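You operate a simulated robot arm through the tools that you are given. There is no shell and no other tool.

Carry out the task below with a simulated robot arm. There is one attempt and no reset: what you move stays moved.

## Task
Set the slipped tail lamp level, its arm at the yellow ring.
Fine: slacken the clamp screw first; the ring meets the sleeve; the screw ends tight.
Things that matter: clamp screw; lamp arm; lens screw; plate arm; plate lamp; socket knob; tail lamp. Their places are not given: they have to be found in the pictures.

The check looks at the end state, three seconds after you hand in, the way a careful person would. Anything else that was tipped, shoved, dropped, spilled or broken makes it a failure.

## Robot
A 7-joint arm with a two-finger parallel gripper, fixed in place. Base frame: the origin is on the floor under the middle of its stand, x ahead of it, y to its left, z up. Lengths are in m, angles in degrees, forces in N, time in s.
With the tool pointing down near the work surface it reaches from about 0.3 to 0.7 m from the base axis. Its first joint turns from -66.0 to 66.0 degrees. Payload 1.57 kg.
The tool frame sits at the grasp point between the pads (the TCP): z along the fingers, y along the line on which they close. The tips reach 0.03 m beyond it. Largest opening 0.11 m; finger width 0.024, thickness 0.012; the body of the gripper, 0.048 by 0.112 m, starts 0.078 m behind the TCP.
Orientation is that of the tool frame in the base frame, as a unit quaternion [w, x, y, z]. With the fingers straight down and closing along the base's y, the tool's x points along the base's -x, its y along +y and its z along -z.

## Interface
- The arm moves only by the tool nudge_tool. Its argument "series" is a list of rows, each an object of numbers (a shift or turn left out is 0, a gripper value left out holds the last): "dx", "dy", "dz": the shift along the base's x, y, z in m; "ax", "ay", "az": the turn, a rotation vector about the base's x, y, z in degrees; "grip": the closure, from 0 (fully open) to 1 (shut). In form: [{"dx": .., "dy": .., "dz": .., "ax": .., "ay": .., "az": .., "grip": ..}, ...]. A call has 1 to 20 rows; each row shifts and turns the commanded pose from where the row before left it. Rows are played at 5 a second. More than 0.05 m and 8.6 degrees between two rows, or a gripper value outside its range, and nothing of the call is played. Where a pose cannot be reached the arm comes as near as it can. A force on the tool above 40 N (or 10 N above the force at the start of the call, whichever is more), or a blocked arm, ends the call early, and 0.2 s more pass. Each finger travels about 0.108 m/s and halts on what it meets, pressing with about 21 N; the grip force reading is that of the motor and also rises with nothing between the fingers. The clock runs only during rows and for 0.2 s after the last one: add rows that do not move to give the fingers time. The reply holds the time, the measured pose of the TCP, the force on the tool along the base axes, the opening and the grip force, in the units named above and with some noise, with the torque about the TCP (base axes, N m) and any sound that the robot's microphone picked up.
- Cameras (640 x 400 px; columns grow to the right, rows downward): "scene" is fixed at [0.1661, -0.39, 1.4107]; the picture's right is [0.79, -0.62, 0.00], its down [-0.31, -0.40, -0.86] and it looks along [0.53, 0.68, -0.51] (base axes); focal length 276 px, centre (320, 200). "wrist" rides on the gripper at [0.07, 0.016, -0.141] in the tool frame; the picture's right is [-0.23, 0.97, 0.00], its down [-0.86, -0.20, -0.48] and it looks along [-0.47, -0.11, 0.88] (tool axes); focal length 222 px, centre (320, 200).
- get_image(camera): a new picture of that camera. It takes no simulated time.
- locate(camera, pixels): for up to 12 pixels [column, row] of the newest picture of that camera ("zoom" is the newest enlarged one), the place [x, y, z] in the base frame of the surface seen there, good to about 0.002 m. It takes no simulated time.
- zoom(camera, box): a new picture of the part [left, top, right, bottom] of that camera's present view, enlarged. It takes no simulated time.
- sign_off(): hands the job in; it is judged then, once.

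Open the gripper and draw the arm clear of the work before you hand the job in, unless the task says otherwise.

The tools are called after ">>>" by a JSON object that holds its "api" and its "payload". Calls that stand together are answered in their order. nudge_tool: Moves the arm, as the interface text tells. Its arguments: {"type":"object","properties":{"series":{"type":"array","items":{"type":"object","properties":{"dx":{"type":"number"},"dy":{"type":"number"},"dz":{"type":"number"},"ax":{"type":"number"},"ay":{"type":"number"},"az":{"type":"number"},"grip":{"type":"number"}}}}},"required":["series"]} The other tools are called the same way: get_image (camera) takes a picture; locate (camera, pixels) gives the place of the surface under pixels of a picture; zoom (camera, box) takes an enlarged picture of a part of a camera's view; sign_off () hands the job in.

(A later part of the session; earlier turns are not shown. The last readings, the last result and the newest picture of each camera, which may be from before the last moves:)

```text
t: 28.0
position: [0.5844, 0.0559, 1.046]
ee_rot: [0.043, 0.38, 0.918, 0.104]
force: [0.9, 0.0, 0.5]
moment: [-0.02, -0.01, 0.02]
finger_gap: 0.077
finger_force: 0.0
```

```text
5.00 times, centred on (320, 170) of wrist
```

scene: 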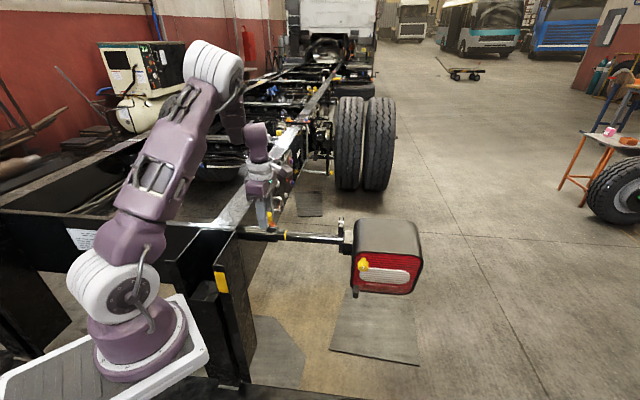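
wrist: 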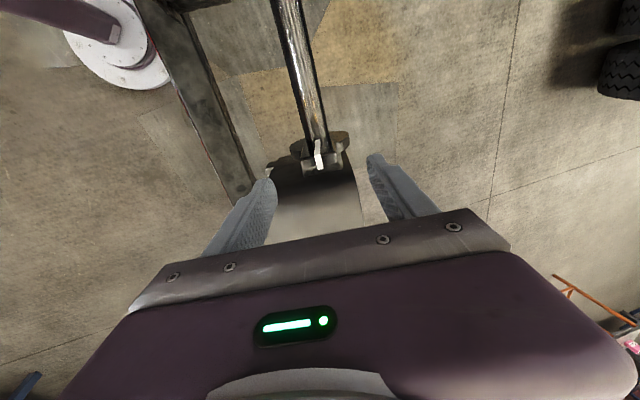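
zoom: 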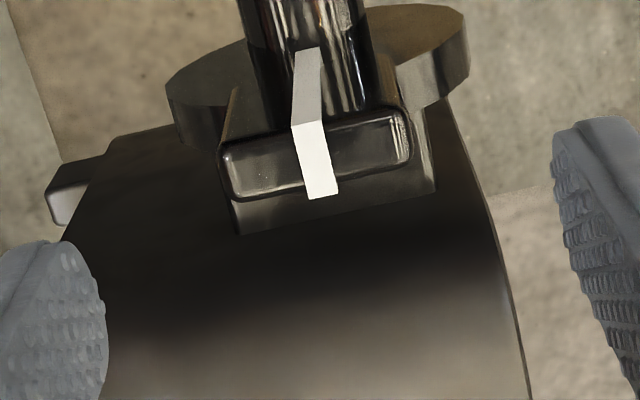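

The stripe now points along the view and the tab sits between the fingers. I'll descend along the tab's lean direction by 0.078 m.

>>> {"api": "nudge_tool", "payload": {"series": [{"dx": 0.0032, "dy": 0.0032, "dz": -0.0195}, {"dx": 0.0032, "dy": 0.0032, "dz": -0.0195}, {"dx": 0.0032, "dy": 0.0032, "dz": -0.0195}, {"dx": 0.0028, "dy": 0.0028, "dz": -0.0175}, {}, {}]}}

>>> {"api": "get_image", "payload": {"camera": "wrist"}}

>>> {"api": "zoom", "payload": {"camera": "wrist", "box": [256, 140, 384, 220]}}

>>> {"api": "zoom", "payload": {"camera": "scene", "box": [290, 180, 418, 260]}}

```text
t: 29.4
position: [0.5968, 0.0679, 0.9711]
ee_rot: [0.042, 0.381, 0.918, 0.104]
force: [-0.2, -0.5, 0.4]
moment: [0.01, -0.01, 0.0]
finger_gap: 0.0771
finger_force: 0.1
```

```text
taken
```

wrist: 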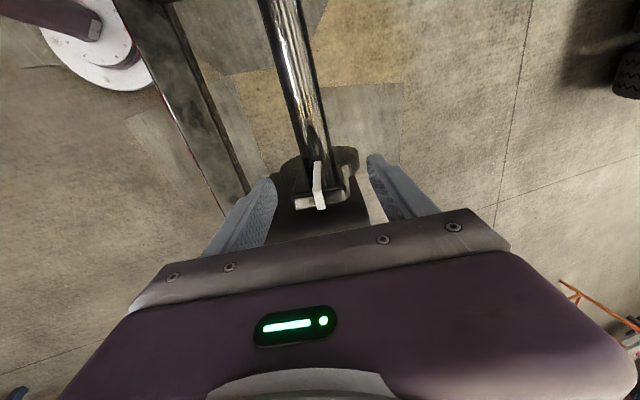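

```text
5.00 times, centred on (320, 180) of wrist
```

zoom: 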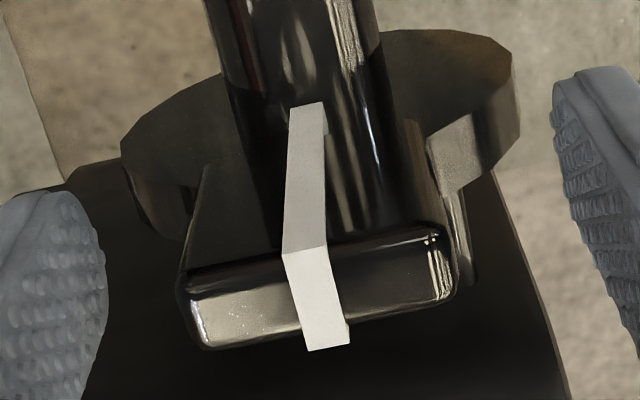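

```text
5.00 times, centred on (354, 220) of scene
```

zoom: 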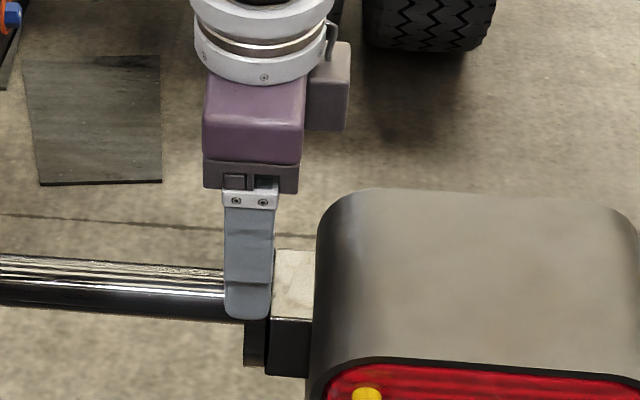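

The tab is centred between the fingers with tips clear of the disc. I'll close on it.

>>> {"api": "nudge_tool", "payload": {"series": [{"grip": 0.4}, {"grip": 0.5}, {"grip": 0.6}, {"grip": 0.7}, {"grip": 0.85}, {"grip": 1.0}, {"grip": 1.0}]}}

>>> {"api": "zoom", "payload": {"camera": "scene", "box": [220, 190, 440, 320]}}

>>> {"api": "zoom", "payload": {"camera": "wrist", "box": [256, 140, 384, 220]}}

```text
t: 31.0
position: [0.5947, 0.0681, 0.9696]
ee_rot: [0.043, 0.38, 0.918, 0.103]
force: [-7.7, -6.7, 0.5]
moment: [-0.87, 1.05, 0.01]
finger_gap: 0.0397
finger_force: 44.6
```

```text
2.91 times, centred on (330, 255) of scene
```

zoom: 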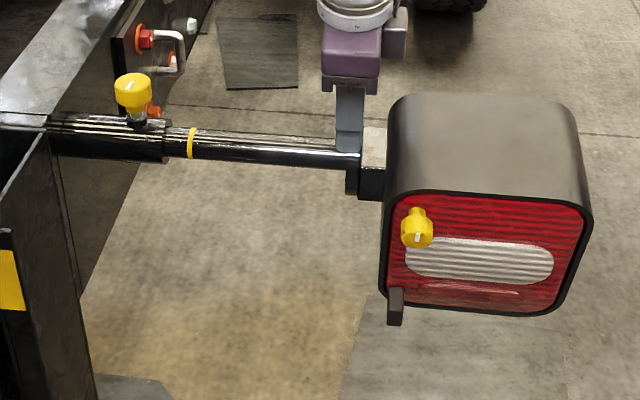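

```text
5.00 times, centred on (320, 180) of wrist
```

zoom: 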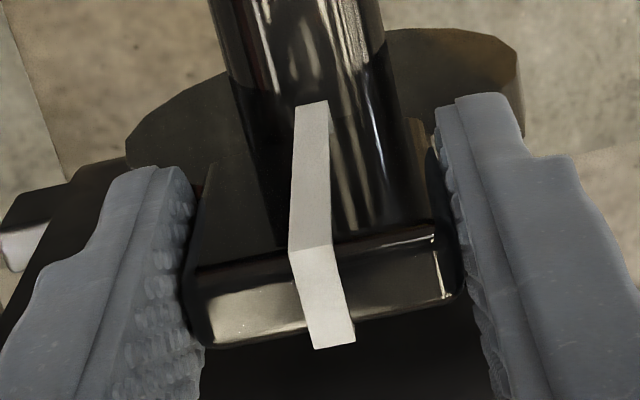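

Gripped at 0.0397 with modest forces. I'll make a small test roll of -4° about the arm axis, TCP following the arc, and watch the force.

>>> {"api": "nudge_tool", "payload": {"series": [{"dx": 0.00087, "dy": 0.00087, "dz": 0.00027, "ax": -0.707, "ay": 0.707, "grip": 1.0}, {"dx": 0.00087, "dy": 0.00087, "dz": 0.00026, "ax": -0.707, "ay": 0.707}, {"dx": 0.00087, "dy": 0.00087, "dz": 0.00024, "ax": -0.707, "ay": 0.707}, {"dx": 0.00088, "dy": 0.00088, "dz": 0.00022, "ax": -0.707, "ay": 0.707}, {}]}}

>>> {"api": "zoom", "payload": {"camera": "scene", "box": [220, 190, 440, 320]}}

```text
t: 32.2
position: [0.5994, 0.0709, 0.9704]
ee_rot: [0.029, 0.382, 0.921, 0.071]
force: [-21.6, -15.9, -4.9]
moment: [-0.94, 0.43, 0.07]
finger_gap: 0.0398
finger_force: 45.3
```

```text
2.91 times, centred on (330, 255) of scene
```

zoom: 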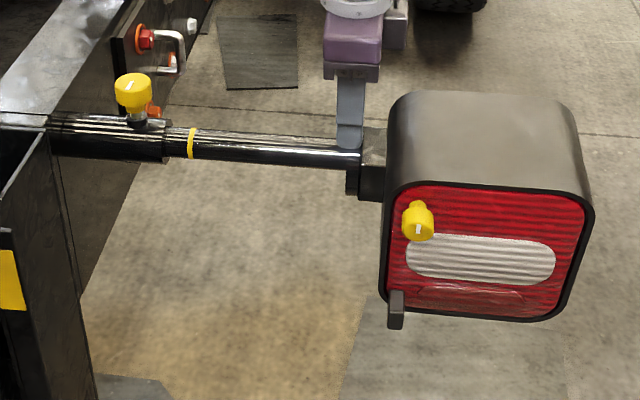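

The lamp is rolling toward level, with a side force of about 27 N and a moment fighting it, so the shift is slightly ahead of the turn. I'll continue -4° with a bit less translation.

>>> {"api": "nudge_tool", "payload": {"series": [{"dx": 0.0004, "dy": 0.0004, "dz": 0.0002, "ax": -0.707, "ay": 0.707, "grip": 1.0}, {"dx": 0.0007, "dy": 0.0007, "dz": 0.0002, "ax": -0.707, "ay": 0.707}, {"dx": 0.0008, "dy": 0.0008, "dz": 0.0001, "ax": -0.707, "ay": 0.707}, {"dx": 0.0008, "dy": 0.0008, "dz": 0.0001, "ax": -0.707, "ay": 0.707}, {}]}}

>>> {"api": "zoom", "payload": {"camera": "scene", "box": [320, 205, 440, 305]}}

>>> {"api": "locate", "payload": {"camera": "zoom", "pixels": [[260, 70], [440, 80], [250, 150], [440, 160], [350, 70], [350, 160], [350, 210], [400, 215], [300, 210], [290, 310], [400, 325], [350, 340]]}}

```text
t: 33.4
position: [0.6036, 0.0751, 0.9719]
ee_rot: [0.016, 0.383, 0.923, 0.04]
force: [-16.2, -11.7, -13.2]
moment: [-0.53, 0.39, -0.18]
finger_gap: 0.04
finger_force: 44.6
```

```text
4.00 times, centred on (380, 255) of scene
```

zoom: 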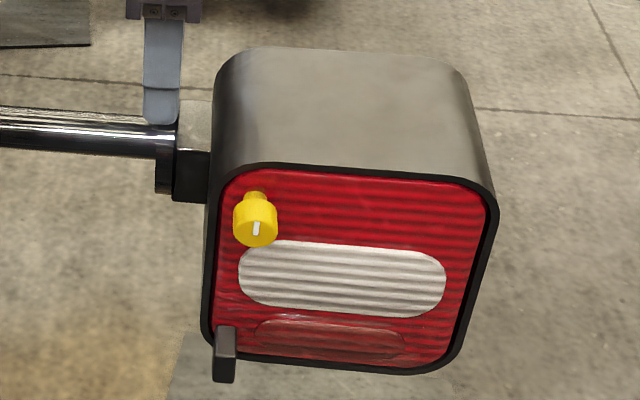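

```text
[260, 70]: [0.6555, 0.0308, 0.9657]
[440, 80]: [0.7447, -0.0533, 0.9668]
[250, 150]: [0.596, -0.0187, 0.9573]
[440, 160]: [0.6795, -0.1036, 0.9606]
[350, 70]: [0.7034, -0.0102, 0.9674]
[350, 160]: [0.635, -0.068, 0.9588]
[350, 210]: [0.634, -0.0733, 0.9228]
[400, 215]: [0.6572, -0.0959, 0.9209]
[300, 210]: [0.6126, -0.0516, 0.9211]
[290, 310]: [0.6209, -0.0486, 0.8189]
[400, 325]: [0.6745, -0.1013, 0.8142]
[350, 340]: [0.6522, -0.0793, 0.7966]
```

Tilt is now about 4.5–5° on both the lens and the tool reading, so the tab follows the tool. I'll continue the last -5°.

>>> {"api": "nudge_tool", "payload": {"series": [{"dx": 0.0007, "dy": 0.0007, "dz": -0.0003, "ax": -0.707, "ay": 0.707, "grip": 1.0}, {"dx": 0.0008, "dy": 0.0008, "dz": 0.0, "ax": -0.707, "ay": 0.707}, {"dx": 0.0008, "dy": 0.0008, "dz": 0.0, "ax": -0.707, "ay": 0.707}, {"dx": 0.0008, "dy": 0.0008, "dz": 0.0, "ax": -0.707, "ay": 0.707}, {"dx": 0.0009, "dy": 0.0009, "dz": 0.0, "ax": -0.707, "ay": 0.707}, {}]}}

>>> {"api": "zoom", "payload": {"camera": "scene", "box": [320, 205, 440, 305]}}

>>> {"api": "locate", "payload": {"camera": "zoom", "pixels": [[260, 70], [440, 80], [250, 140], [440, 150], [350, 70], [350, 145], [350, 200], [400, 205], [300, 200], [290, 310], [400, 325], [350, 345]]}}

```text
t: 34.8
position: [0.6077, 0.0782, 0.9709]
ee_rot: [0.0, 0.381, 0.925, 0.0]
force: [-14.0, -10.1, 6.6]
moment: [0.59, 1.3, -0.4]
finger_gap: 0.0398
finger_force: 45.0
```

```text
4.00 times, centred on (380, 255) of scene
```

zoom: 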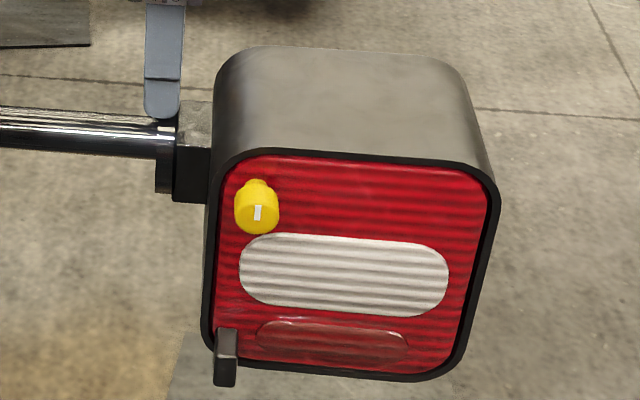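

```text
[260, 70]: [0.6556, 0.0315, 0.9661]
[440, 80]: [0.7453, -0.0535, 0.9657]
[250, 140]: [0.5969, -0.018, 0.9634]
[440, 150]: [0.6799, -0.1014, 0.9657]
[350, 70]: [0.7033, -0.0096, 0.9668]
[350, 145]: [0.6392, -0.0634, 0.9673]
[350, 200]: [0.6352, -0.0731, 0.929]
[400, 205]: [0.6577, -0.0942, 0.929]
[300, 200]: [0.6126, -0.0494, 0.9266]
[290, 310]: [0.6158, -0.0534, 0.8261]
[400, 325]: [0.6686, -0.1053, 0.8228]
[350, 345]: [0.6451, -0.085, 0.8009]
```

The lens and top now measure level within about half a degree. Next I'll check the ring-to-sleeve gap, then slide the arm in along (-0.707,+0.707).

>>> {"api": "zoom", "payload": {"camera": "scene", "box": [250, 215, 314, 255]}}

>>> {"api": "locate", "payload": {"camera": "zoom", "pixels": [[265, 155], [285, 155], [285, 200], [345, 175], [355, 175], [345, 210], [250, 150], [260, 200], [330, 175], [370, 180]]}}

```text
10.00 times, centred on (282, 235) of scene
```

zoom: 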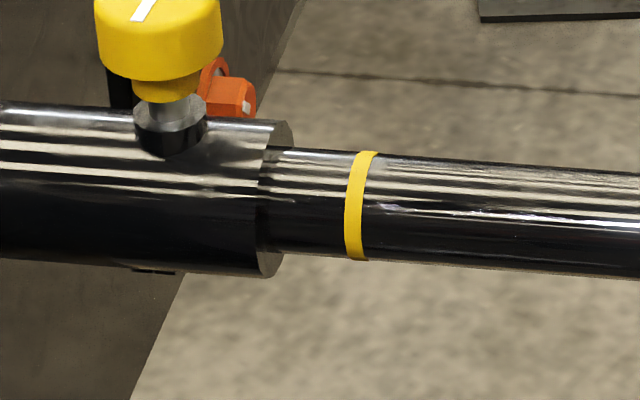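

```text
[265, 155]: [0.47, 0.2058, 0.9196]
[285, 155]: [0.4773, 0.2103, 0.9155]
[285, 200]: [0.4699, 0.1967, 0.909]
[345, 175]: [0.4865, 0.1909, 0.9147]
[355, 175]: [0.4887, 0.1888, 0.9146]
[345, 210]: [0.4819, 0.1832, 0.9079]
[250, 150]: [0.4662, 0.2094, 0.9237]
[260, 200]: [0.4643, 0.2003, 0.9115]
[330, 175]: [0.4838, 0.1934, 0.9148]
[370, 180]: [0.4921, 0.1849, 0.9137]
```

Sleeve end is at a≈0.187 and ring's inboard edge at a≈0.210, so the gap is about 0.023 m. I'll slide inward 4 mm first to see the drag.

>>> {"api": "nudge_tool", "payload": {"series": [{"dx": -0.0007, "dy": 0.0007, "grip": 1.0}, {"dx": -0.0007, "dy": 0.0007}, {"dx": -0.0007, "dy": 0.0007}, {"dx": -0.0007, "dy": 0.0007}, {}]}}

>>> {"api": "zoom", "payload": {"camera": "scene", "box": [250, 215, 314, 255]}}

>>> {"api": "zoom", "payload": {"camera": "wrist", "box": [256, 140, 384, 220]}}

```text
t: 36.0
position: [0.6045, 0.0826, 0.9726]
ee_rot: [0.001, 0.382, 0.924, 0.0]
force: [-2.8, -11.5, 5.6]
moment: [-1.6, -0.58, -0.13]
finger_gap: 0.0399
finger_force: 44.9
```

```text
10.00 times, centred on (282, 235) of scene
```

zoom: 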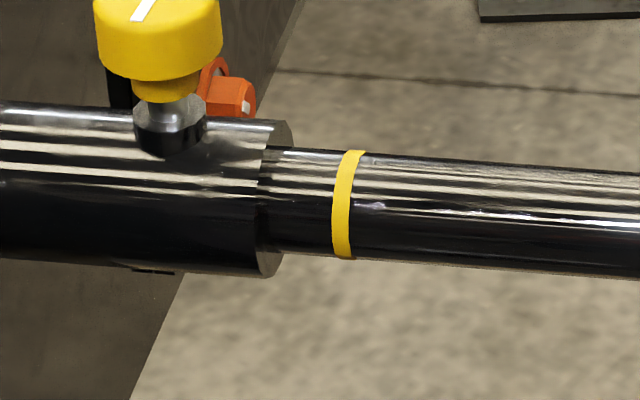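

```text
5.00 times, centred on (320, 180) of wrist
```

zoom: 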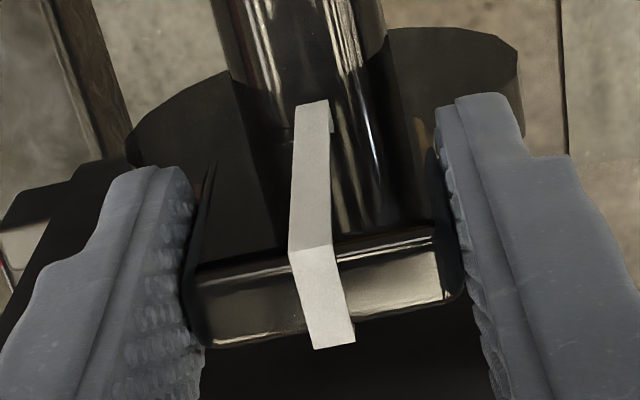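

The ring moved in about 4 mm with only about 6 N of drag and no slip on the tab. I'll slide another 15 mm.

>>> {"api": "nudge_tool", "payload": {"series": [{"dx": -0.00106, "dy": 0.00106, "grip": 1.0}, {"dx": -0.00106, "dy": 0.00106}, {"dx": -0.00106, "dy": 0.00106}, {"dx": -0.00106, "dy": 0.00106}, {"dx": -0.00106, "dy": 0.00106}, {"dx": -0.00106, "dy": 0.00106}, {"dx": -0.00106, "dy": 0.00106}, {"dx": -0.00106, "dy": 0.00106}, {"dx": -0.00106, "dy": 0.00106}, {"dx": -0.00106, "dy": 0.00106}, {}]}}

>>> {"api": "zoom", "payload": {"camera": "scene", "box": [250, 215, 314, 255]}}

>>> {"api": "zoom", "payload": {"camera": "wrist", "box": [256, 140, 384, 220]}}

```text
t: 38.4
position: [0.5916, 0.0929, 0.9717]
ee_rot: [0.001, 0.383, 0.924, 0.0]
force: [3.4, -4.1, 8.7]
moment: [-0.64, 0.1, -0.2]
finger_gap: 0.04
finger_force: 44.8
```

```text
10.00 times, centred on (282, 235) of scene
```

zoom: 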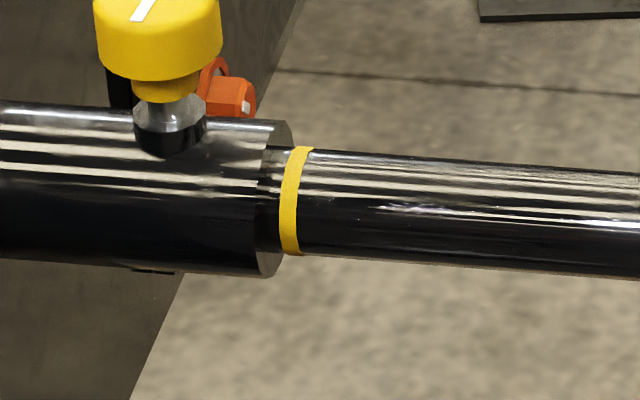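

```text
5.00 times, centred on (320, 180) of wrist
```

zoom: 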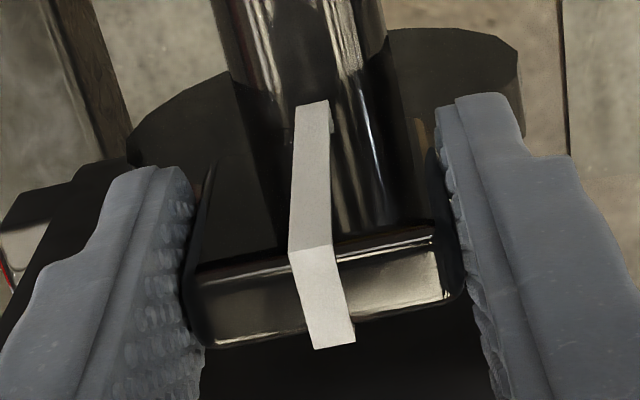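

The ring is now about 5 mm from the sleeve face (ring edge x≈280, contact expected near x≈262). I'll go 3 mm more, then creep.

>>> {"api": "nudge_tool", "payload": {"series": [{"dx": -0.0005, "dy": 0.0005, "grip": 1.0}, {"dx": -0.0005, "dy": 0.0005}, {"dx": -0.0005, "dy": 0.0005}, {"dx": -0.0005, "dy": 0.0005}, {}]}}

>>> {"api": "zoom", "payload": {"camera": "scene", "box": [250, 215, 314, 255]}}

```text
t: 39.6
position: [0.5918, 0.0948, 0.9722]
ee_rot: [0.0, 0.383, 0.924, 0.0]
force: [5.3, -3.5, 9.3]
moment: [0.24, 0.46, -0.24]
finger_gap: 0.04
finger_force: 45.3
```

```text
10.00 times, centred on (282, 235) of scene
```

zoom: 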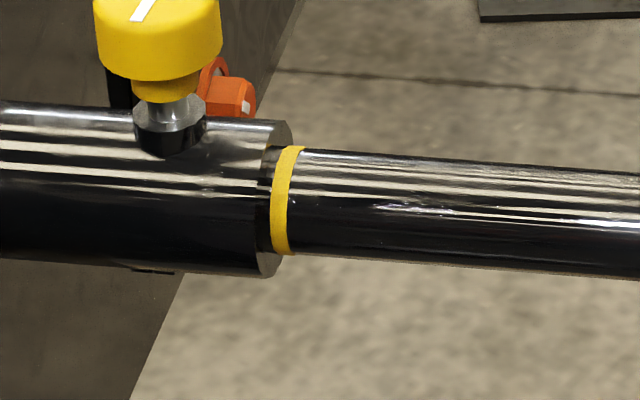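

The ring edge is at x≈270, roughly 2 mm to go. I'll creep another 1.4 mm.

>>> {"api": "nudge_tool", "payload": {"series": [{"dx": -0.00035, "dy": 0.00035, "grip": 1.0}, {"dx": -0.00035, "dy": 0.00035}, {"dx": -0.0003, "dy": 0.0003}, {}]}}

>>> {"api": "zoom", "payload": {"camera": "scene", "box": [262, 220, 294, 240]}}

```text
t: 40.6
position: [0.5904, 0.0957, 0.9717]
ee_rot: [0.0, 0.382, 0.924, 0.0]
force: [4.1, -4.0, 13.3]
moment: [0.43, 1.0, -0.22]
finger_gap: 0.04
finger_force: 45.2
```

```text
16.00 times, centred on (278, 230) of scene
```

zoom: 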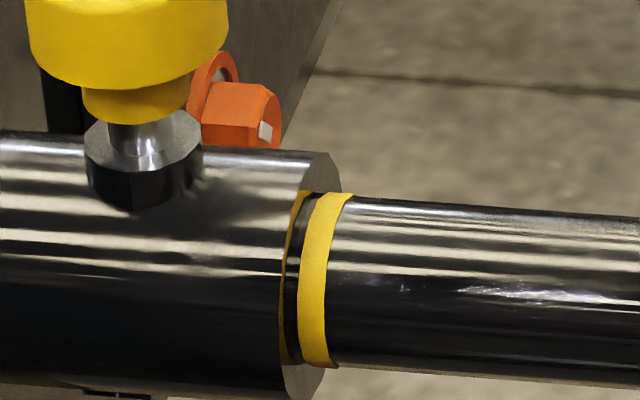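

At 16x, the ring is close and its reflection shows on the sleeve face, so under about 1 mm remains. I'll creep in 0.3 mm steps watching for a rise in force.

>>> {"api": "nudge_tool", "payload": {"series": [{"dx": -0.00025, "dy": 0.00025, "grip": 1.0}, {"dx": -0.00025, "dy": 0.00025}, {}]}}

>>> {"api": "zoom", "payload": {"camera": "scene", "box": [262, 220, 294, 240]}}

```text
t: 41.4
position: [0.5895, 0.0951, 0.9711]
ee_rot: [0.0, 0.383, 0.924, 0.0]
force: [2.2, -5.2, 10.7]
moment: [0.6, 0.09, 0.01]
finger_gap: 0.04
finger_force: 45.0
```

```text
16.00 times, centred on (278, 230) of scene
```

zoom: 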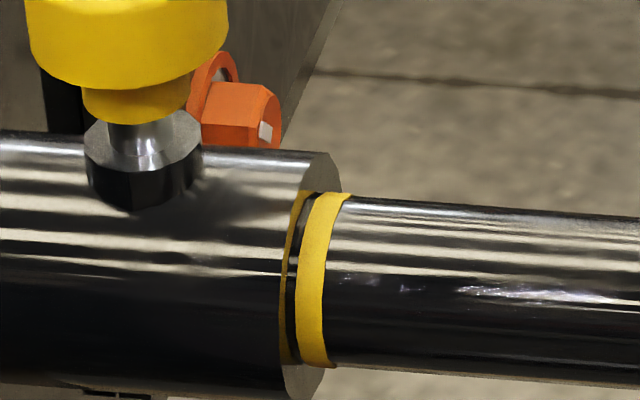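

Still a thin dark line between ring and face, with drag unchanged at about 5 N. I'll creep another 0.7 mm.

>>> {"api": "nudge_tool", "payload": {"series": [{"dx": -0.00025, "dy": 0.00025, "grip": 1.0}, {"dx": -0.00025, "dy": 0.00025}, {}]}}

>>> {"api": "zoom", "payload": {"camera": "scene", "box": [262, 220, 294, 240]}}

```text
t: 42.2
position: [0.5904, 0.0963, 0.9717]
ee_rot: [-0.001, 0.383, 0.924, -0.001]
force: [3.9, -4.1, 7.7]
moment: [-0.46, -0.27, -0.18]
finger_gap: 0.0399
finger_force: 44.9
```

```text
16.00 times, centred on (278, 230) of scene
```

zoom: 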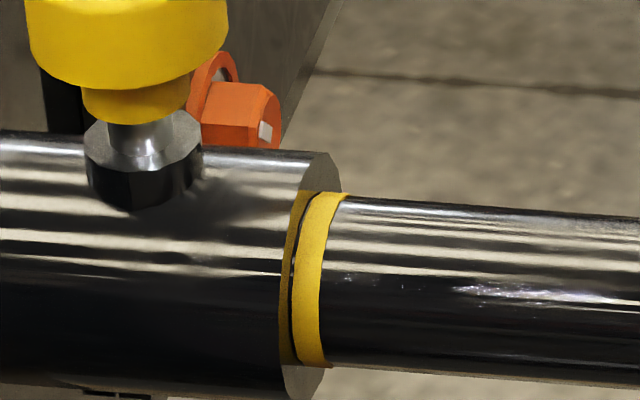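

The dark line is now only a few pixels, so about 0.3 mm is left. I'll creep 0.35 mm.

>>> {"api": "nudge_tool", "payload": {"series": [{"dx": -0.00025, "dy": 0.00025, "grip": 1.0}, {}]}}

>>> {"api": "zoom", "payload": {"camera": "scene", "box": [262, 220, 294, 240]}}

```text
t: 42.8
position: [0.589, 0.0971, 0.9723]
ee_rot: [0.0, 0.382, 0.924, 0.0]
force: [5.8, -2.6, 8.8]
moment: [-0.62, -0.1, -0.12]
finger_gap: 0.04
finger_force: 44.8
```

```text
16.00 times, centred on (278, 230) of scene
```

zoom: 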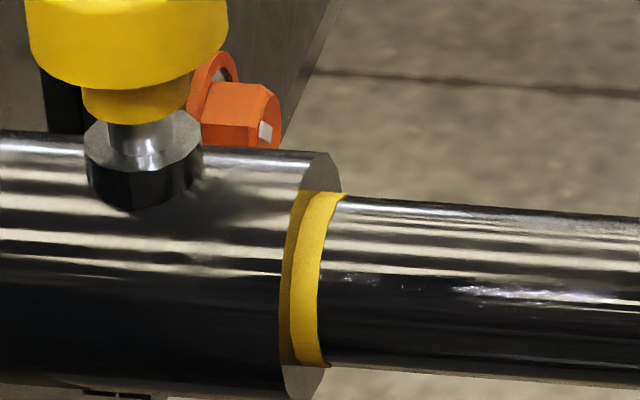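

The dark line has vanished and the ring meets its reflection, so it's at the sleeve face. I'll recheck level before releasing.

>>> {"api": "zoom", "payload": {"camera": "scene", "box": [310, 200, 430, 300]}}

>>> {"api": "locate", "payload": {"camera": "zoom", "pixels": [[300, 75], [440, 85], [300, 150], [440, 160], [370, 80], [370, 155], [370, 220], [420, 225], [320, 220], [310, 330], [420, 345], [370, 365]]}}

```text
4.00 times, centred on (370, 250) of scene
```

zoom: 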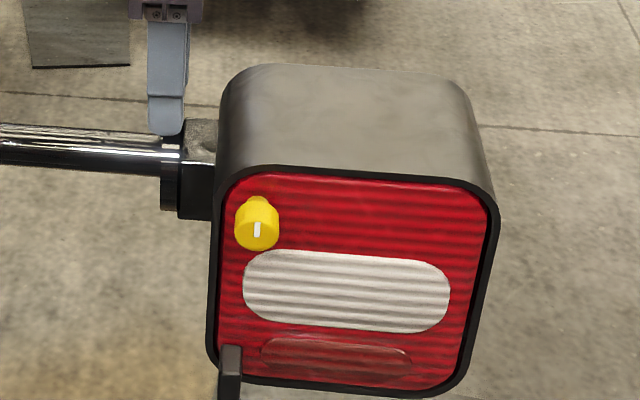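

```text
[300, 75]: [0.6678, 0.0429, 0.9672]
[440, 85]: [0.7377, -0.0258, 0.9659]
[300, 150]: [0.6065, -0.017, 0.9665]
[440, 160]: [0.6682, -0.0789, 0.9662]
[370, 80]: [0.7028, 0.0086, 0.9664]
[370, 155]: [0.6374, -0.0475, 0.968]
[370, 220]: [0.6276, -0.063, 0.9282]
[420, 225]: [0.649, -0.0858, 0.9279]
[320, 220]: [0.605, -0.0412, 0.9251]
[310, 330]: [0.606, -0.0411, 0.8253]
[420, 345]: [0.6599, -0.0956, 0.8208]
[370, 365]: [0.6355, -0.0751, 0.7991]
```

Top and lens measure level within noise (about ±0.5°), and the tool tilt reads zero. I'll open the gripper gently and rise straight up.

>>> {"api": "nudge_tool", "payload": {"series": [{"grip": 0.62}, {"grip": 0.5}, {"grip": 0.35}, {"grip": 0.3}, {"grip": 0.3}]}}

>>> {"api": "zoom", "payload": {"camera": "scene", "box": [310, 200, 430, 300]}}

>>> {"api": "zoom", "payload": {"camera": "wrist", "box": [256, 140, 384, 220]}}

```text
t: 44.0
position: [0.5884, 0.0983, 0.9708]
ee_rot: [-0.001, 0.383, 0.924, -0.001]
force: [0.4, -0.4, -0.8]
moment: [0.01, 0.0, 0.01]
finger_gap: 0.077
finger_force: 0.0
```

```text
4.00 times, centred on (370, 250) of scene
```

zoom: 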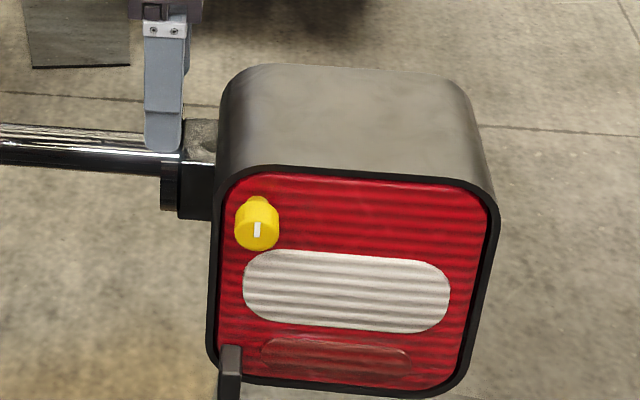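

```text
5.00 times, centred on (320, 180) of wrist
```

zoom: 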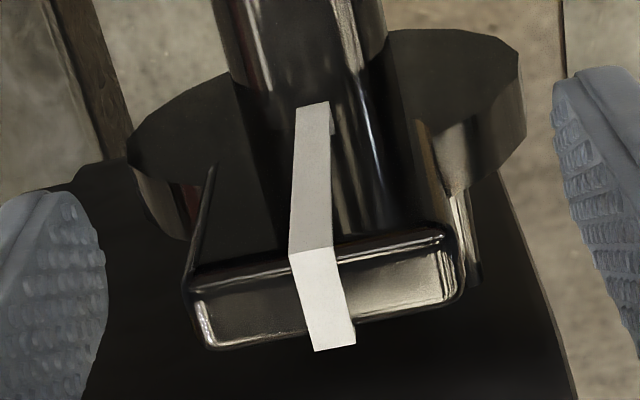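

The lamp stays put after release. I'll rise straight up and check level and ring from this clearer view.

>>> {"api": "nudge_tool", "payload": {"series": [{"dz": 0.02}, {"dz": 0.03}, {"dz": 0.03}, {"dz": 0.03}, {}]}}

>>> {"api": "zoom", "payload": {"camera": "wrist", "box": [256, 120, 384, 200]}}

>>> {"api": "locate", "payload": {"camera": "zoom", "pixels": [[260, 200], [400, 180], [280, 195], [380, 180], [250, 340], [450, 340], [250, 380], [480, 370], [300, 350], [400, 350], [350, 380], [200, 380]]}}

```text
t: 45.2
position: [0.5902, 0.0963, 1.0823]
ee_rot: [0.0, 0.383, 0.924, -0.001]
force: [-0.5, -0.2, -0.4]
moment: [0.0, -0.03, 0.0]
finger_gap: 0.0771
finger_force: 0.1
```

```text
5.00 times, centred on (320, 160) of wrist
```

zoom: 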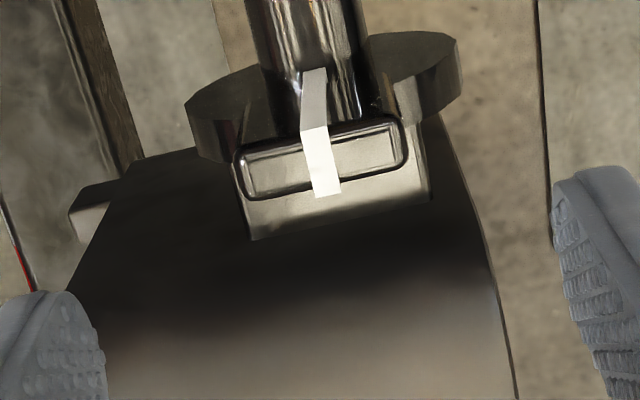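

```text
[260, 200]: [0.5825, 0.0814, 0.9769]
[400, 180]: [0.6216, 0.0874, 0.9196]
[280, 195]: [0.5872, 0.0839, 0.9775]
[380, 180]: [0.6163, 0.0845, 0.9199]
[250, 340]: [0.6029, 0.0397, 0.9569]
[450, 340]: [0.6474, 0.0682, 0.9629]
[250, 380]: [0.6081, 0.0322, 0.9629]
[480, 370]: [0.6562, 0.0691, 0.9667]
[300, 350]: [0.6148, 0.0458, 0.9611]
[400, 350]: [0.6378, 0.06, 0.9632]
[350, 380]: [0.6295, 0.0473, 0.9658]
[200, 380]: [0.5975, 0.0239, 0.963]
```

The lamp holds its pose. Now I'll travel back above the clamp screw while turning the wrist +170° so I can tighten clockwise through the same range.

>>> {"api": "nudge_tool", "payload": {"series": [{"dx": -0.0069, "dy": 0.00685, "az": 8.5}, {"dx": -0.0069, "dy": 0.00685, "az": 8.5}, {"dx": -0.0069, "dy": 0.00685, "az": 8.5}, {"dx": -0.0069, "dy": 0.00685, "az": 8.5}, {"dx": -0.0069, "dy": 0.00685, "az": 8.5}, {"dx": -0.0069, "dy": 0.00685, "az": 8.5}, {"dx": -0.0069, "dy": 0.00685, "az": 8.5}, {"dx": -0.0069, "dy": 0.00685, "az": 8.5}, {"dx": -0.0069, "dy": 0.00685, "az": 8.5}, {"dx": -0.0069, "dy": 0.00685, "az": 8.5}, {"dx": -0.0069, "dy": 0.00685, "az": 8.5}, {"dx": -0.0069, "dy": 0.00685, "az": 8.5}, {"dx": -0.0069, "dy": 0.00685, "az": 8.5}, {"dx": -0.0069, "dy": 0.00685, "az": 8.5}, {"dx": -0.0069, "dy": 0.00685, "az": 8.5}, {"dx": -0.0069, "dy": 0.00685, "az": 8.5}, {"dx": -0.0069, "dy": 0.00685, "az": 8.5}, {"dx": -0.0069, "dy": 0.00685, "az": 8.5}, {"dx": -0.0069, "dy": 0.00685, "az": 8.5}, {"dx": -0.0069, "dy": 0.00685, "az": 8.5}]}}

>>> {"api": "get_image", "payload": {"camera": "wrist"}}

>>> {"api": "get_image", "payload": {"camera": "scene"}}

```text
t: 49.4
position: [0.4504, 0.2355, 1.0818]
ee_rot: [-0.001, 0.888, -0.46, 0.0]
force: [0.1, 0.2, -0.8]
moment: [0.0, 0.0, 0.01]
finger_gap: 0.0771
finger_force: 0.0
```

```text
taken
```

wrist: 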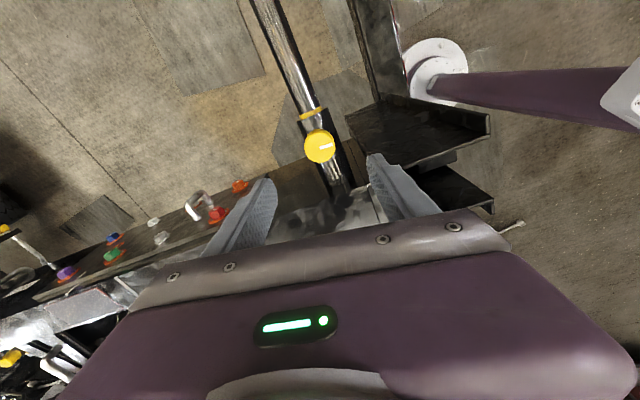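

```text
taken
```

scene: 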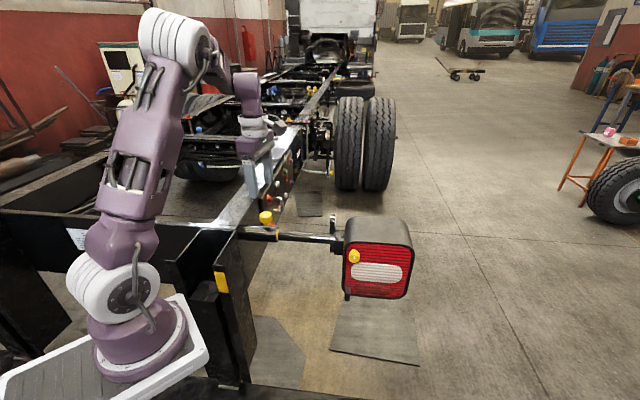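

Back over the screw: knob at wrist (320,146), ring touching the sleeve end at (312,112). I'll locate the knob's edges to centre the grip.

>>> {"api": "zoom", "payload": {"camera": "wrist", "box": [256, 105, 384, 185]}}

>>> {"api": "locate", "payload": {"camera": "wrist", "pixels": [[307, 147], [333, 147], [320, 135], [320, 160], [320, 147], [312, 113], [314, 120]]}}

```text
5.00 times, centred on (320, 145) of wrist
```

zoom: 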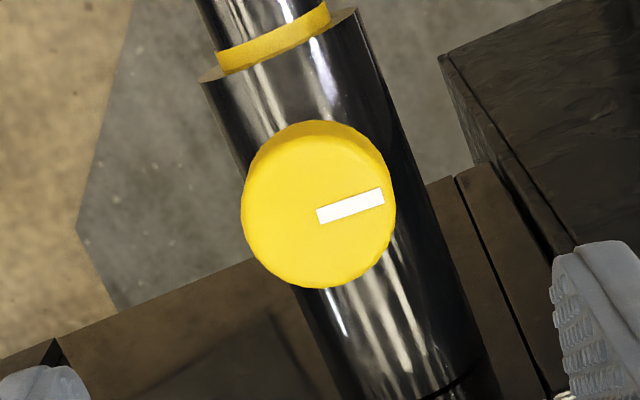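

```text
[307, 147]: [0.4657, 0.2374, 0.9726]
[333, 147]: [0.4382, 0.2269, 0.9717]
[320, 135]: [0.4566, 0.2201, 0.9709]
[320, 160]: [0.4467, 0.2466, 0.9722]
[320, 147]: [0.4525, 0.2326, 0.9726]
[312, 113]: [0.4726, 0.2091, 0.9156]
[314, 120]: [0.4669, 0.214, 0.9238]
```

The ring visibly sits against the sleeve end, and the knob centre is (0.4525,0.233). I'll centre, finish the yaw, and descend around the knob.

>>> {"api": "nudge_tool", "payload": {"series": [{"dx": 0.0015, "dy": -0.002, "az": 6}, {"dz": -0.025}, {"dz": -0.025}, {"dz": -0.025}, {"dz": -0.02}, {"dz": -0.0125}, {"dz": -0.005}, {}, {}]}}

>>> {"api": "zoom", "payload": {"camera": "wrist", "box": [256, 140, 384, 220]}}

```text
t: 51.4
position: [0.4531, 0.2331, 0.9684]
ee_rot: [-0.001, 0.91, -0.414, 0.0]
force: [0.1, -0.4, 0.2]
moment: [0.0, -0.01, 0.01]
finger_gap: 0.077
finger_force: 0.1
```

```text
5.00 times, centred on (320, 180) of wrist
```

zoom: 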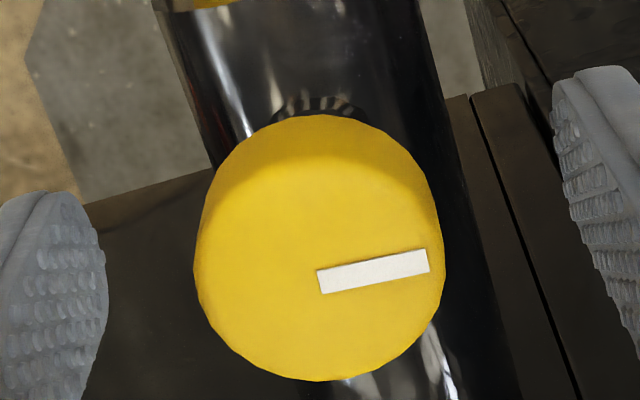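

The knob appears about 2.4 mm to the right of where it sat when gripped. I'll shift the tool that way (-0.0018,-0.0016) and close.

>>> {"api": "nudge_tool", "payload": {"series": [{"dx": -0.0018, "dy": -0.0016}, {"grip": 0.5}, {"grip": 0.7}, {"grip": 0.8}, {"grip": 1.0}, {"grip": 1.0}, {"grip": 1.0}]}}

>>> {"api": "zoom", "payload": {"camera": "wrist", "box": [256, 140, 384, 220]}}

```text
t: 53.0
position: [0.4519, 0.2335, 0.9686]
ee_rot: [-0.003, 0.91, -0.414, 0.001]
force: [29.7, 22.3, -2.9]
moment: [-0.82, 0.3, 0.0]
finger_gap: 0.0358
finger_force: 42.6
```

```text
5.00 times, centred on (320, 180) of wrist
```

zoom: 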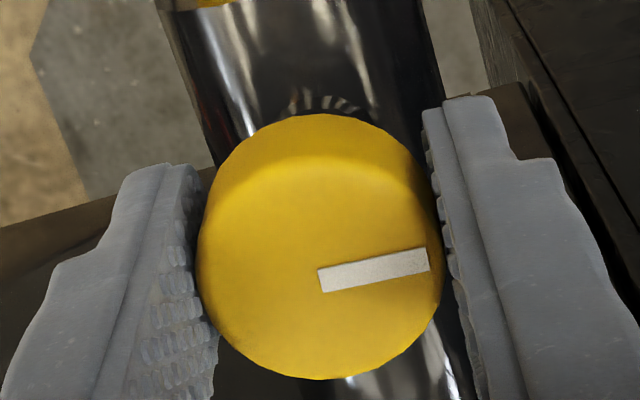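

Closing left a 37 N side force toward +x,+y, so the shift was in the wrong sense. I'll back it out in small steps.

>>> {"api": "nudge_tool", "payload": {"series": [{"dx": 0.0009, "dy": 0.0008, "grip": 1.0}, {"dx": 0.0009, "dy": 0.0008}, {}]}}

```text
t: 53.8
position: [0.453, 0.2321, 0.9695]
ee_rot: [-0.001, 0.91, -0.415, 0.001]
force: [15.1, 8.3, 9.2]
moment: [0.85, 0.85, 0.02]
finger_gap: 0.0358
finger_force: 42.5
```

Force has dropped to about 17 N; I'll continue relieving.

>>> {"api": "nudge_tool", "payload": {"series": [{"dx": 0.0011, "dy": 0.0007, "dz": 0.0003, "grip": 1.0}, {}]}}

>>> {"api": "zoom", "payload": {"camera": "wrist", "box": [256, 140, 384, 220]}}

```text
t: 54.4
position: [0.4525, 0.2342, 0.9691]
ee_rot: [0.001, 0.91, -0.414, 0.0]
force: [0.9, 2.4, 7.5]
moment: [0.06, -0.14, 0.05]
finger_gap: 0.0357
finger_force: 43.1
```

```text
5.00 times, centred on (320, 180) of wrist
```

zoom: 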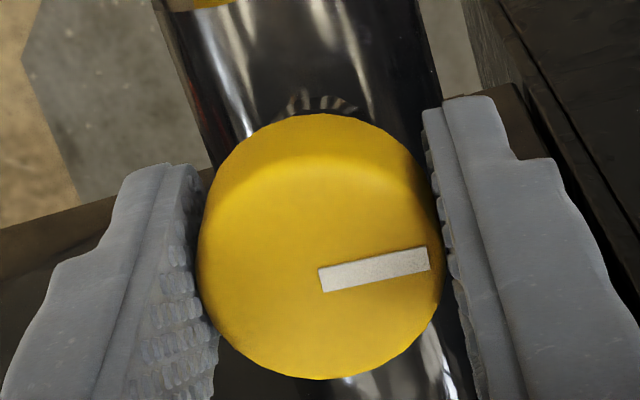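

Forces are small now, with the knob centred at (320,247) and fingers symmetric. I'll begin tightening clockwise, first -40°.

>>> {"api": "nudge_tool", "payload": {"series": [{"az": -8, "grip": 1.0}, {"az": -8}, {"az": -8}, {"az": -8}, {"az": -8}, {}]}}

```text
t: 55.8
position: [0.4523, 0.2339, 0.9694]
ee_rot: [0.001, 0.713, -0.701, 0.0]
force: [-15.9, -4.0, -4.7]
moment: [0.2, -0.09, -0.02]
finger_gap: 0.0358
finger_force: 42.4
```

A -16 N x-force has built up. I'll relieve it by 1.5 mm and turn another -40°.

>>> {"api": "nudge_tool", "payload": {"series": [{"dx": -0.0015, "dy": -0.0003, "grip": 1.0}, {"az": -8}, {"az": -8}, {"az": -8}, {"az": -8}, {"az": -8}, {}]}}

>>> {"api": "zoom", "payload": {"camera": "wrist", "box": [256, 140, 384, 220]}}

```text
t: 57.4
position: [0.4524, 0.2326, 0.9688]
ee_rot: [0.0, -0.428, 0.904, -0.001]
force: [-7.8, -4.1, -19.5]
moment: [0.91, -0.12, -0.01]
finger_gap: 0.0357
finger_force: 42.3
```

```text
5.00 times, centred on (320, 180) of wrist
```

zoom: 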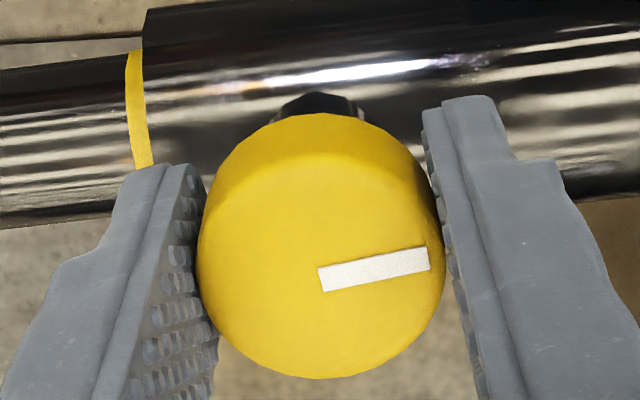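

-80° done with no slip, and the ring still meets the sleeve at (140,110). I'll relieve the z-force and turn another -40°.

>>> {"api": "nudge_tool", "payload": {"series": [{"dx": -0.0006, "dy": -0.0004, "dz": -0.0006, "grip": 1.0}, {"az": -8}, {"az": -8}, {"az": -8}, {"az": -8}, {"az": -8}, {}]}}

```text
t: 59.0
position: [0.4517, 0.2335, 0.9687]
ee_rot: [0.001, -0.096, 0.995, 0.0]
force: [-3.1, 4.8, 0.6]
moment: [0.31, -0.28, -0.03]
finger_gap: 0.0358
finger_force: 42.7
```

-120° done with small forces. I'll continue -40°, watching the z-torque as the screw comes up tight.

>>> {"api": "nudge_tool", "payload": {"series": [{"az": -8, "grip": 1.0}, {"az": -8}, {"az": -8}, {"az": -8}, {"az": -8}, {}]}}

>>> {"api": "zoom", "payload": {"camera": "wrist", "box": [256, 140, 384, 220]}}

```text
t: 60.4
position: [0.4519, 0.2328, 0.9687]
ee_rot: [0.0, 0.25, 0.968, 0.0]
force: [4.2, 14.6, 0.8]
moment: [-0.69, -0.85, 0.0]
finger_gap: 0.0359
finger_force: 42.8
```

```text
5.00 times, centred on (320, 180) of wrist
```

zoom: 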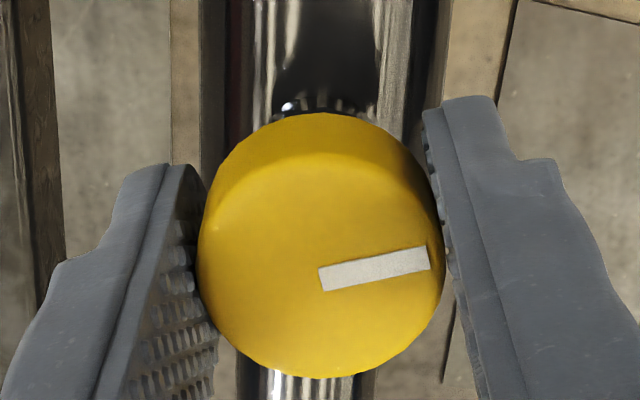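

-160° done; the original tight position is about 17° further. I'll relieve the y-force and turn -16°, then look at the torque.

>>> {"api": "nudge_tool", "payload": {"series": [{"dx": 0.0005, "dy": 0.0013, "grip": 1.0}, {"az": -6}, {"az": -6}, {"az": -4}, {}]}}

>>> {"api": "zoom", "payload": {"camera": "wrist", "box": [256, 140, 384, 220]}}

```text
t: 61.6
position: [0.4514, 0.2338, 0.969]
ee_rot: [0.0, 0.383, 0.924, 0.0]
force: [-1.6, 6.2, 16.3]
moment: [-0.01, -0.36, -0.02]
finger_gap: 0.0356
finger_force: 42.4
```

```text
5.00 times, centred on (320, 180) of wrist
```

zoom: 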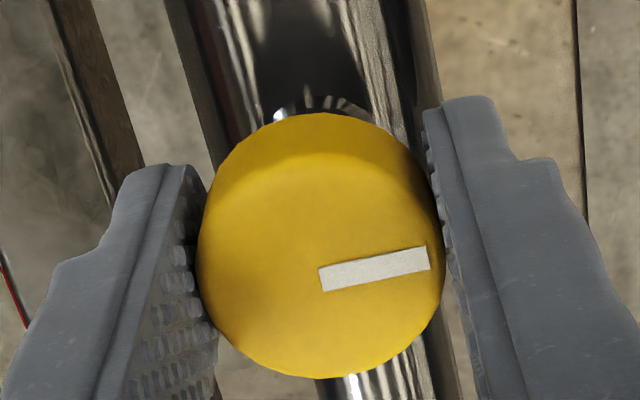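

We're at the original stripe angle but torque is still near zero. I'll relieve the z-force and keep turning -3° per row, watching for torque.

>>> {"api": "nudge_tool", "payload": {"series": [{"dz": 0.0005, "dy": 0.0004, "grip": 1.0}, {"az": -3}, {"az": -3}, {"az": -3}, {}]}}

>>> {"api": "zoom", "payload": {"camera": "wrist", "box": [256, 140, 384, 220]}}

```text
t: 62.8
position: [0.4517, 0.2342, 0.9705]
ee_rot: [0.0, 0.454, 0.891, -0.001]
force: [-0.2, 0.7, 4.9]
moment: [0.44, -0.31, 0.41]
finger_gap: 0.035
finger_force: 42.4
```

```text
5.00 times, centred on (320, 180) of wrist
```

zoom: 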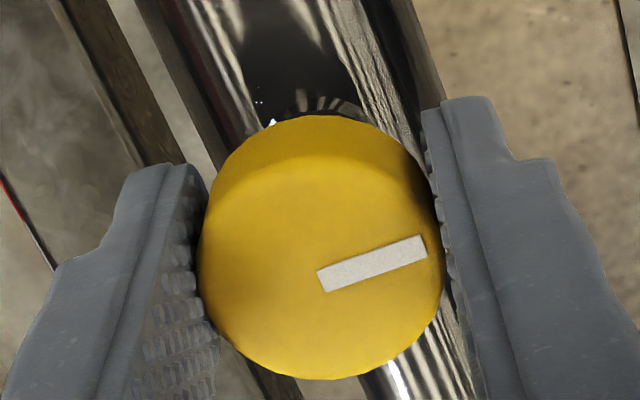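

Torque has risen to 0.41 N·m and the stripe has lagged the fingers by about 9°, so the screw is against its stop. I'll hold one more small clockwise turn to confirm it's tight.

>>> {"api": "nudge_tool", "payload": {"series": [{"az": -3, "grip": 1.0}, {"az": -3}, {}]}}

>>> {"api": "zoom", "payload": {"camera": "wrist", "box": [256, 140, 384, 220]}}

```text
t: 63.6
position: [0.452, 0.2341, 0.9687]
ee_rot: [0.0, 0.499, 0.866, 0.0]
force: [-0.3, -0.6, 11.2]
moment: [0.01, -0.26, 0.38]
finger_gap: 0.035
finger_force: 42.0
```

```text
5.00 times, centred on (320, 180) of wrist
```

zoom: 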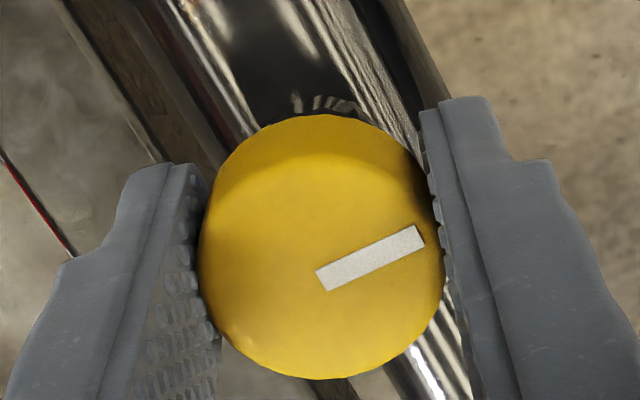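

The stripe lagged another 6° while torque held at 0.38 N·m: the screw is hard against its stop and tight. I'll release and rise.

>>> {"api": "nudge_tool", "payload": {"series": [{"grip": 0.7}, {"grip": 0.5}, {"grip": 0.3}, {"grip": 0.3}, {"dz": 0.02}, {"dz": 0.03}, {"dz": 0.03}, {"dz": 0.03}, {}]}}

>>> {"api": "zoom", "payload": {"camera": "scene", "box": [262, 220, 294, 240]}}

>>> {"api": "zoom", "payload": {"camera": "wrist", "box": [256, 120, 384, 200]}}

>>> {"api": "zoom", "payload": {"camera": "scene", "box": [310, 200, 430, 300]}}

>>> {"api": "locate", "payload": {"camera": "zoom", "pixels": [[300, 85], [440, 90], [300, 145], [440, 155], [370, 85], [370, 150], [370, 220], [420, 225], [320, 220], [310, 330], [420, 345], [370, 365]]}}

```text
t: 65.6
position: [0.4513, 0.2343, 1.079]
ee_rot: [0.0, 0.5, 0.866, -0.001]
force: [0.5, 0.0, -1.0]
moment: [0.01, -0.02, -0.01]
finger_gap: 0.0772
finger_force: 0.1
```

```text
16.00 times, centred on (278, 230) of scene
```

zoom: 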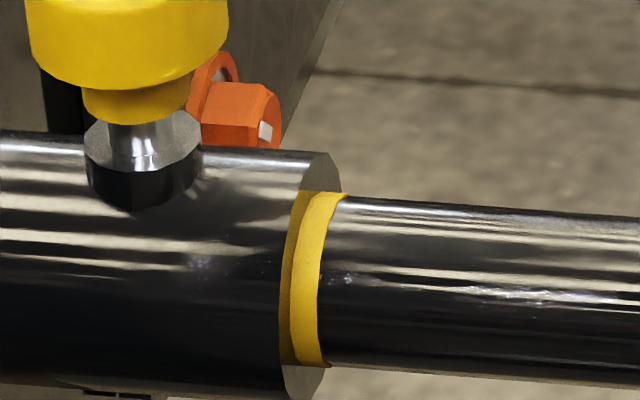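

```text
5.00 times, centred on (320, 160) of wrist
```

zoom: 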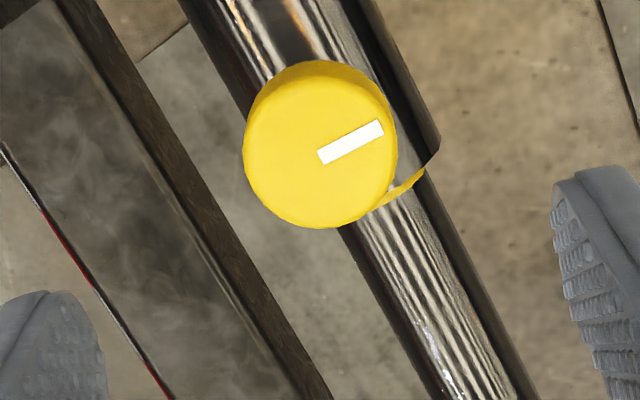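

```text
4.00 times, centred on (370, 250) of scene
```

zoom: 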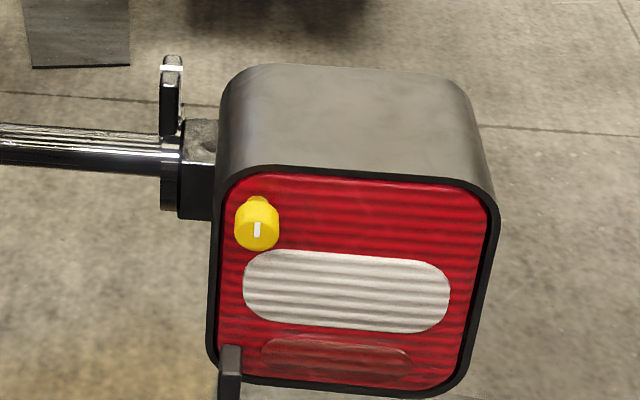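

```text
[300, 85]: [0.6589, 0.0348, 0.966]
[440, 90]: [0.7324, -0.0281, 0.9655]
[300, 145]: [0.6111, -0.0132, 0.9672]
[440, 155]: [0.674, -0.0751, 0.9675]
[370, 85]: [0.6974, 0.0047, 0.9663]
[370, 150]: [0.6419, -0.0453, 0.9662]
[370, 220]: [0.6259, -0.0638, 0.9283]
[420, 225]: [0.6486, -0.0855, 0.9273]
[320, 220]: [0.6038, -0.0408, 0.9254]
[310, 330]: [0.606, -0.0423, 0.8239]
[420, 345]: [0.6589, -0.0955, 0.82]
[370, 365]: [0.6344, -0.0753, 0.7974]
```

The screw's stripe is back along its original direction, the ring meets the sleeve, and the lamp looks level. I'll take more lens points (top row vs bottom row) to average down the measuring noise.

>>> {"api": "locate", "payload": {"camera": "zoom", "pixels": [[300, 195], [340, 200], [380, 205], [420, 208], [450, 212], [470, 215], [260, 372], [300, 377], [340, 380], [380, 383], [410, 386], [430, 384]]}}

>>> {"api": "locate", "payload": {"camera": "zoom", "pixels": [[300, 205], [340, 210], [380, 215], [420, 218], [450, 222], [470, 225], [250, 350], [260, 362], [300, 367], [380, 374], [410, 376], [430, 374]]}}

>>> {"api": "locate", "payload": {"camera": "zoom", "pixels": [[280, 85], [310, 85], [340, 85], [370, 85], [400, 88], [430, 90], [280, 142], [310, 145], [340, 147], [370, 148], [400, 150], [430, 152]]}}

```text
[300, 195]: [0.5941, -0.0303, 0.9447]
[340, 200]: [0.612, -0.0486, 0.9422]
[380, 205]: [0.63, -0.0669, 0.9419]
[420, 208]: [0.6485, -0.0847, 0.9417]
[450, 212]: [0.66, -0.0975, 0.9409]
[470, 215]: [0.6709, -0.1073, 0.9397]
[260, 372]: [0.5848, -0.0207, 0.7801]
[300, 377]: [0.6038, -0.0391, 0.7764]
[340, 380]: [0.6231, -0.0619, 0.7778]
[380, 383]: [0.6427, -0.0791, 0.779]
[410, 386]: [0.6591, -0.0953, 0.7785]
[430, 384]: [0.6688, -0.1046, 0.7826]
```

```text
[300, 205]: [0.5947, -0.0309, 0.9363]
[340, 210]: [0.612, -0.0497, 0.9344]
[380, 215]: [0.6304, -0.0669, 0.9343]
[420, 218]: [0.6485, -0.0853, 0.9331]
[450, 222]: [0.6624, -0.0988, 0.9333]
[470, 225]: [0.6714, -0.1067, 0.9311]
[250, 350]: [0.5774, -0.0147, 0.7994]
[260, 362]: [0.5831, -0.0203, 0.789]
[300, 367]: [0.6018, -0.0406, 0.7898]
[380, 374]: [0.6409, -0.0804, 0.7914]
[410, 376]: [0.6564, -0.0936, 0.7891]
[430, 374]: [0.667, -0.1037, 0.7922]
```

```text
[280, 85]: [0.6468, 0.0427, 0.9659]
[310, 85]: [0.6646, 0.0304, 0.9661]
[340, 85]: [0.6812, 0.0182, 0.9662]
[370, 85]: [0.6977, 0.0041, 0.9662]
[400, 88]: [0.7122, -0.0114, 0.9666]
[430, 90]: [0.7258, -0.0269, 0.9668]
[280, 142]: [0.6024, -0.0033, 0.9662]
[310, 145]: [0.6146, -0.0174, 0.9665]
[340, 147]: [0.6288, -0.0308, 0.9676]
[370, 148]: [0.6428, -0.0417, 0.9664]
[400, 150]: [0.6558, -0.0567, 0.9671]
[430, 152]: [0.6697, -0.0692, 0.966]
```

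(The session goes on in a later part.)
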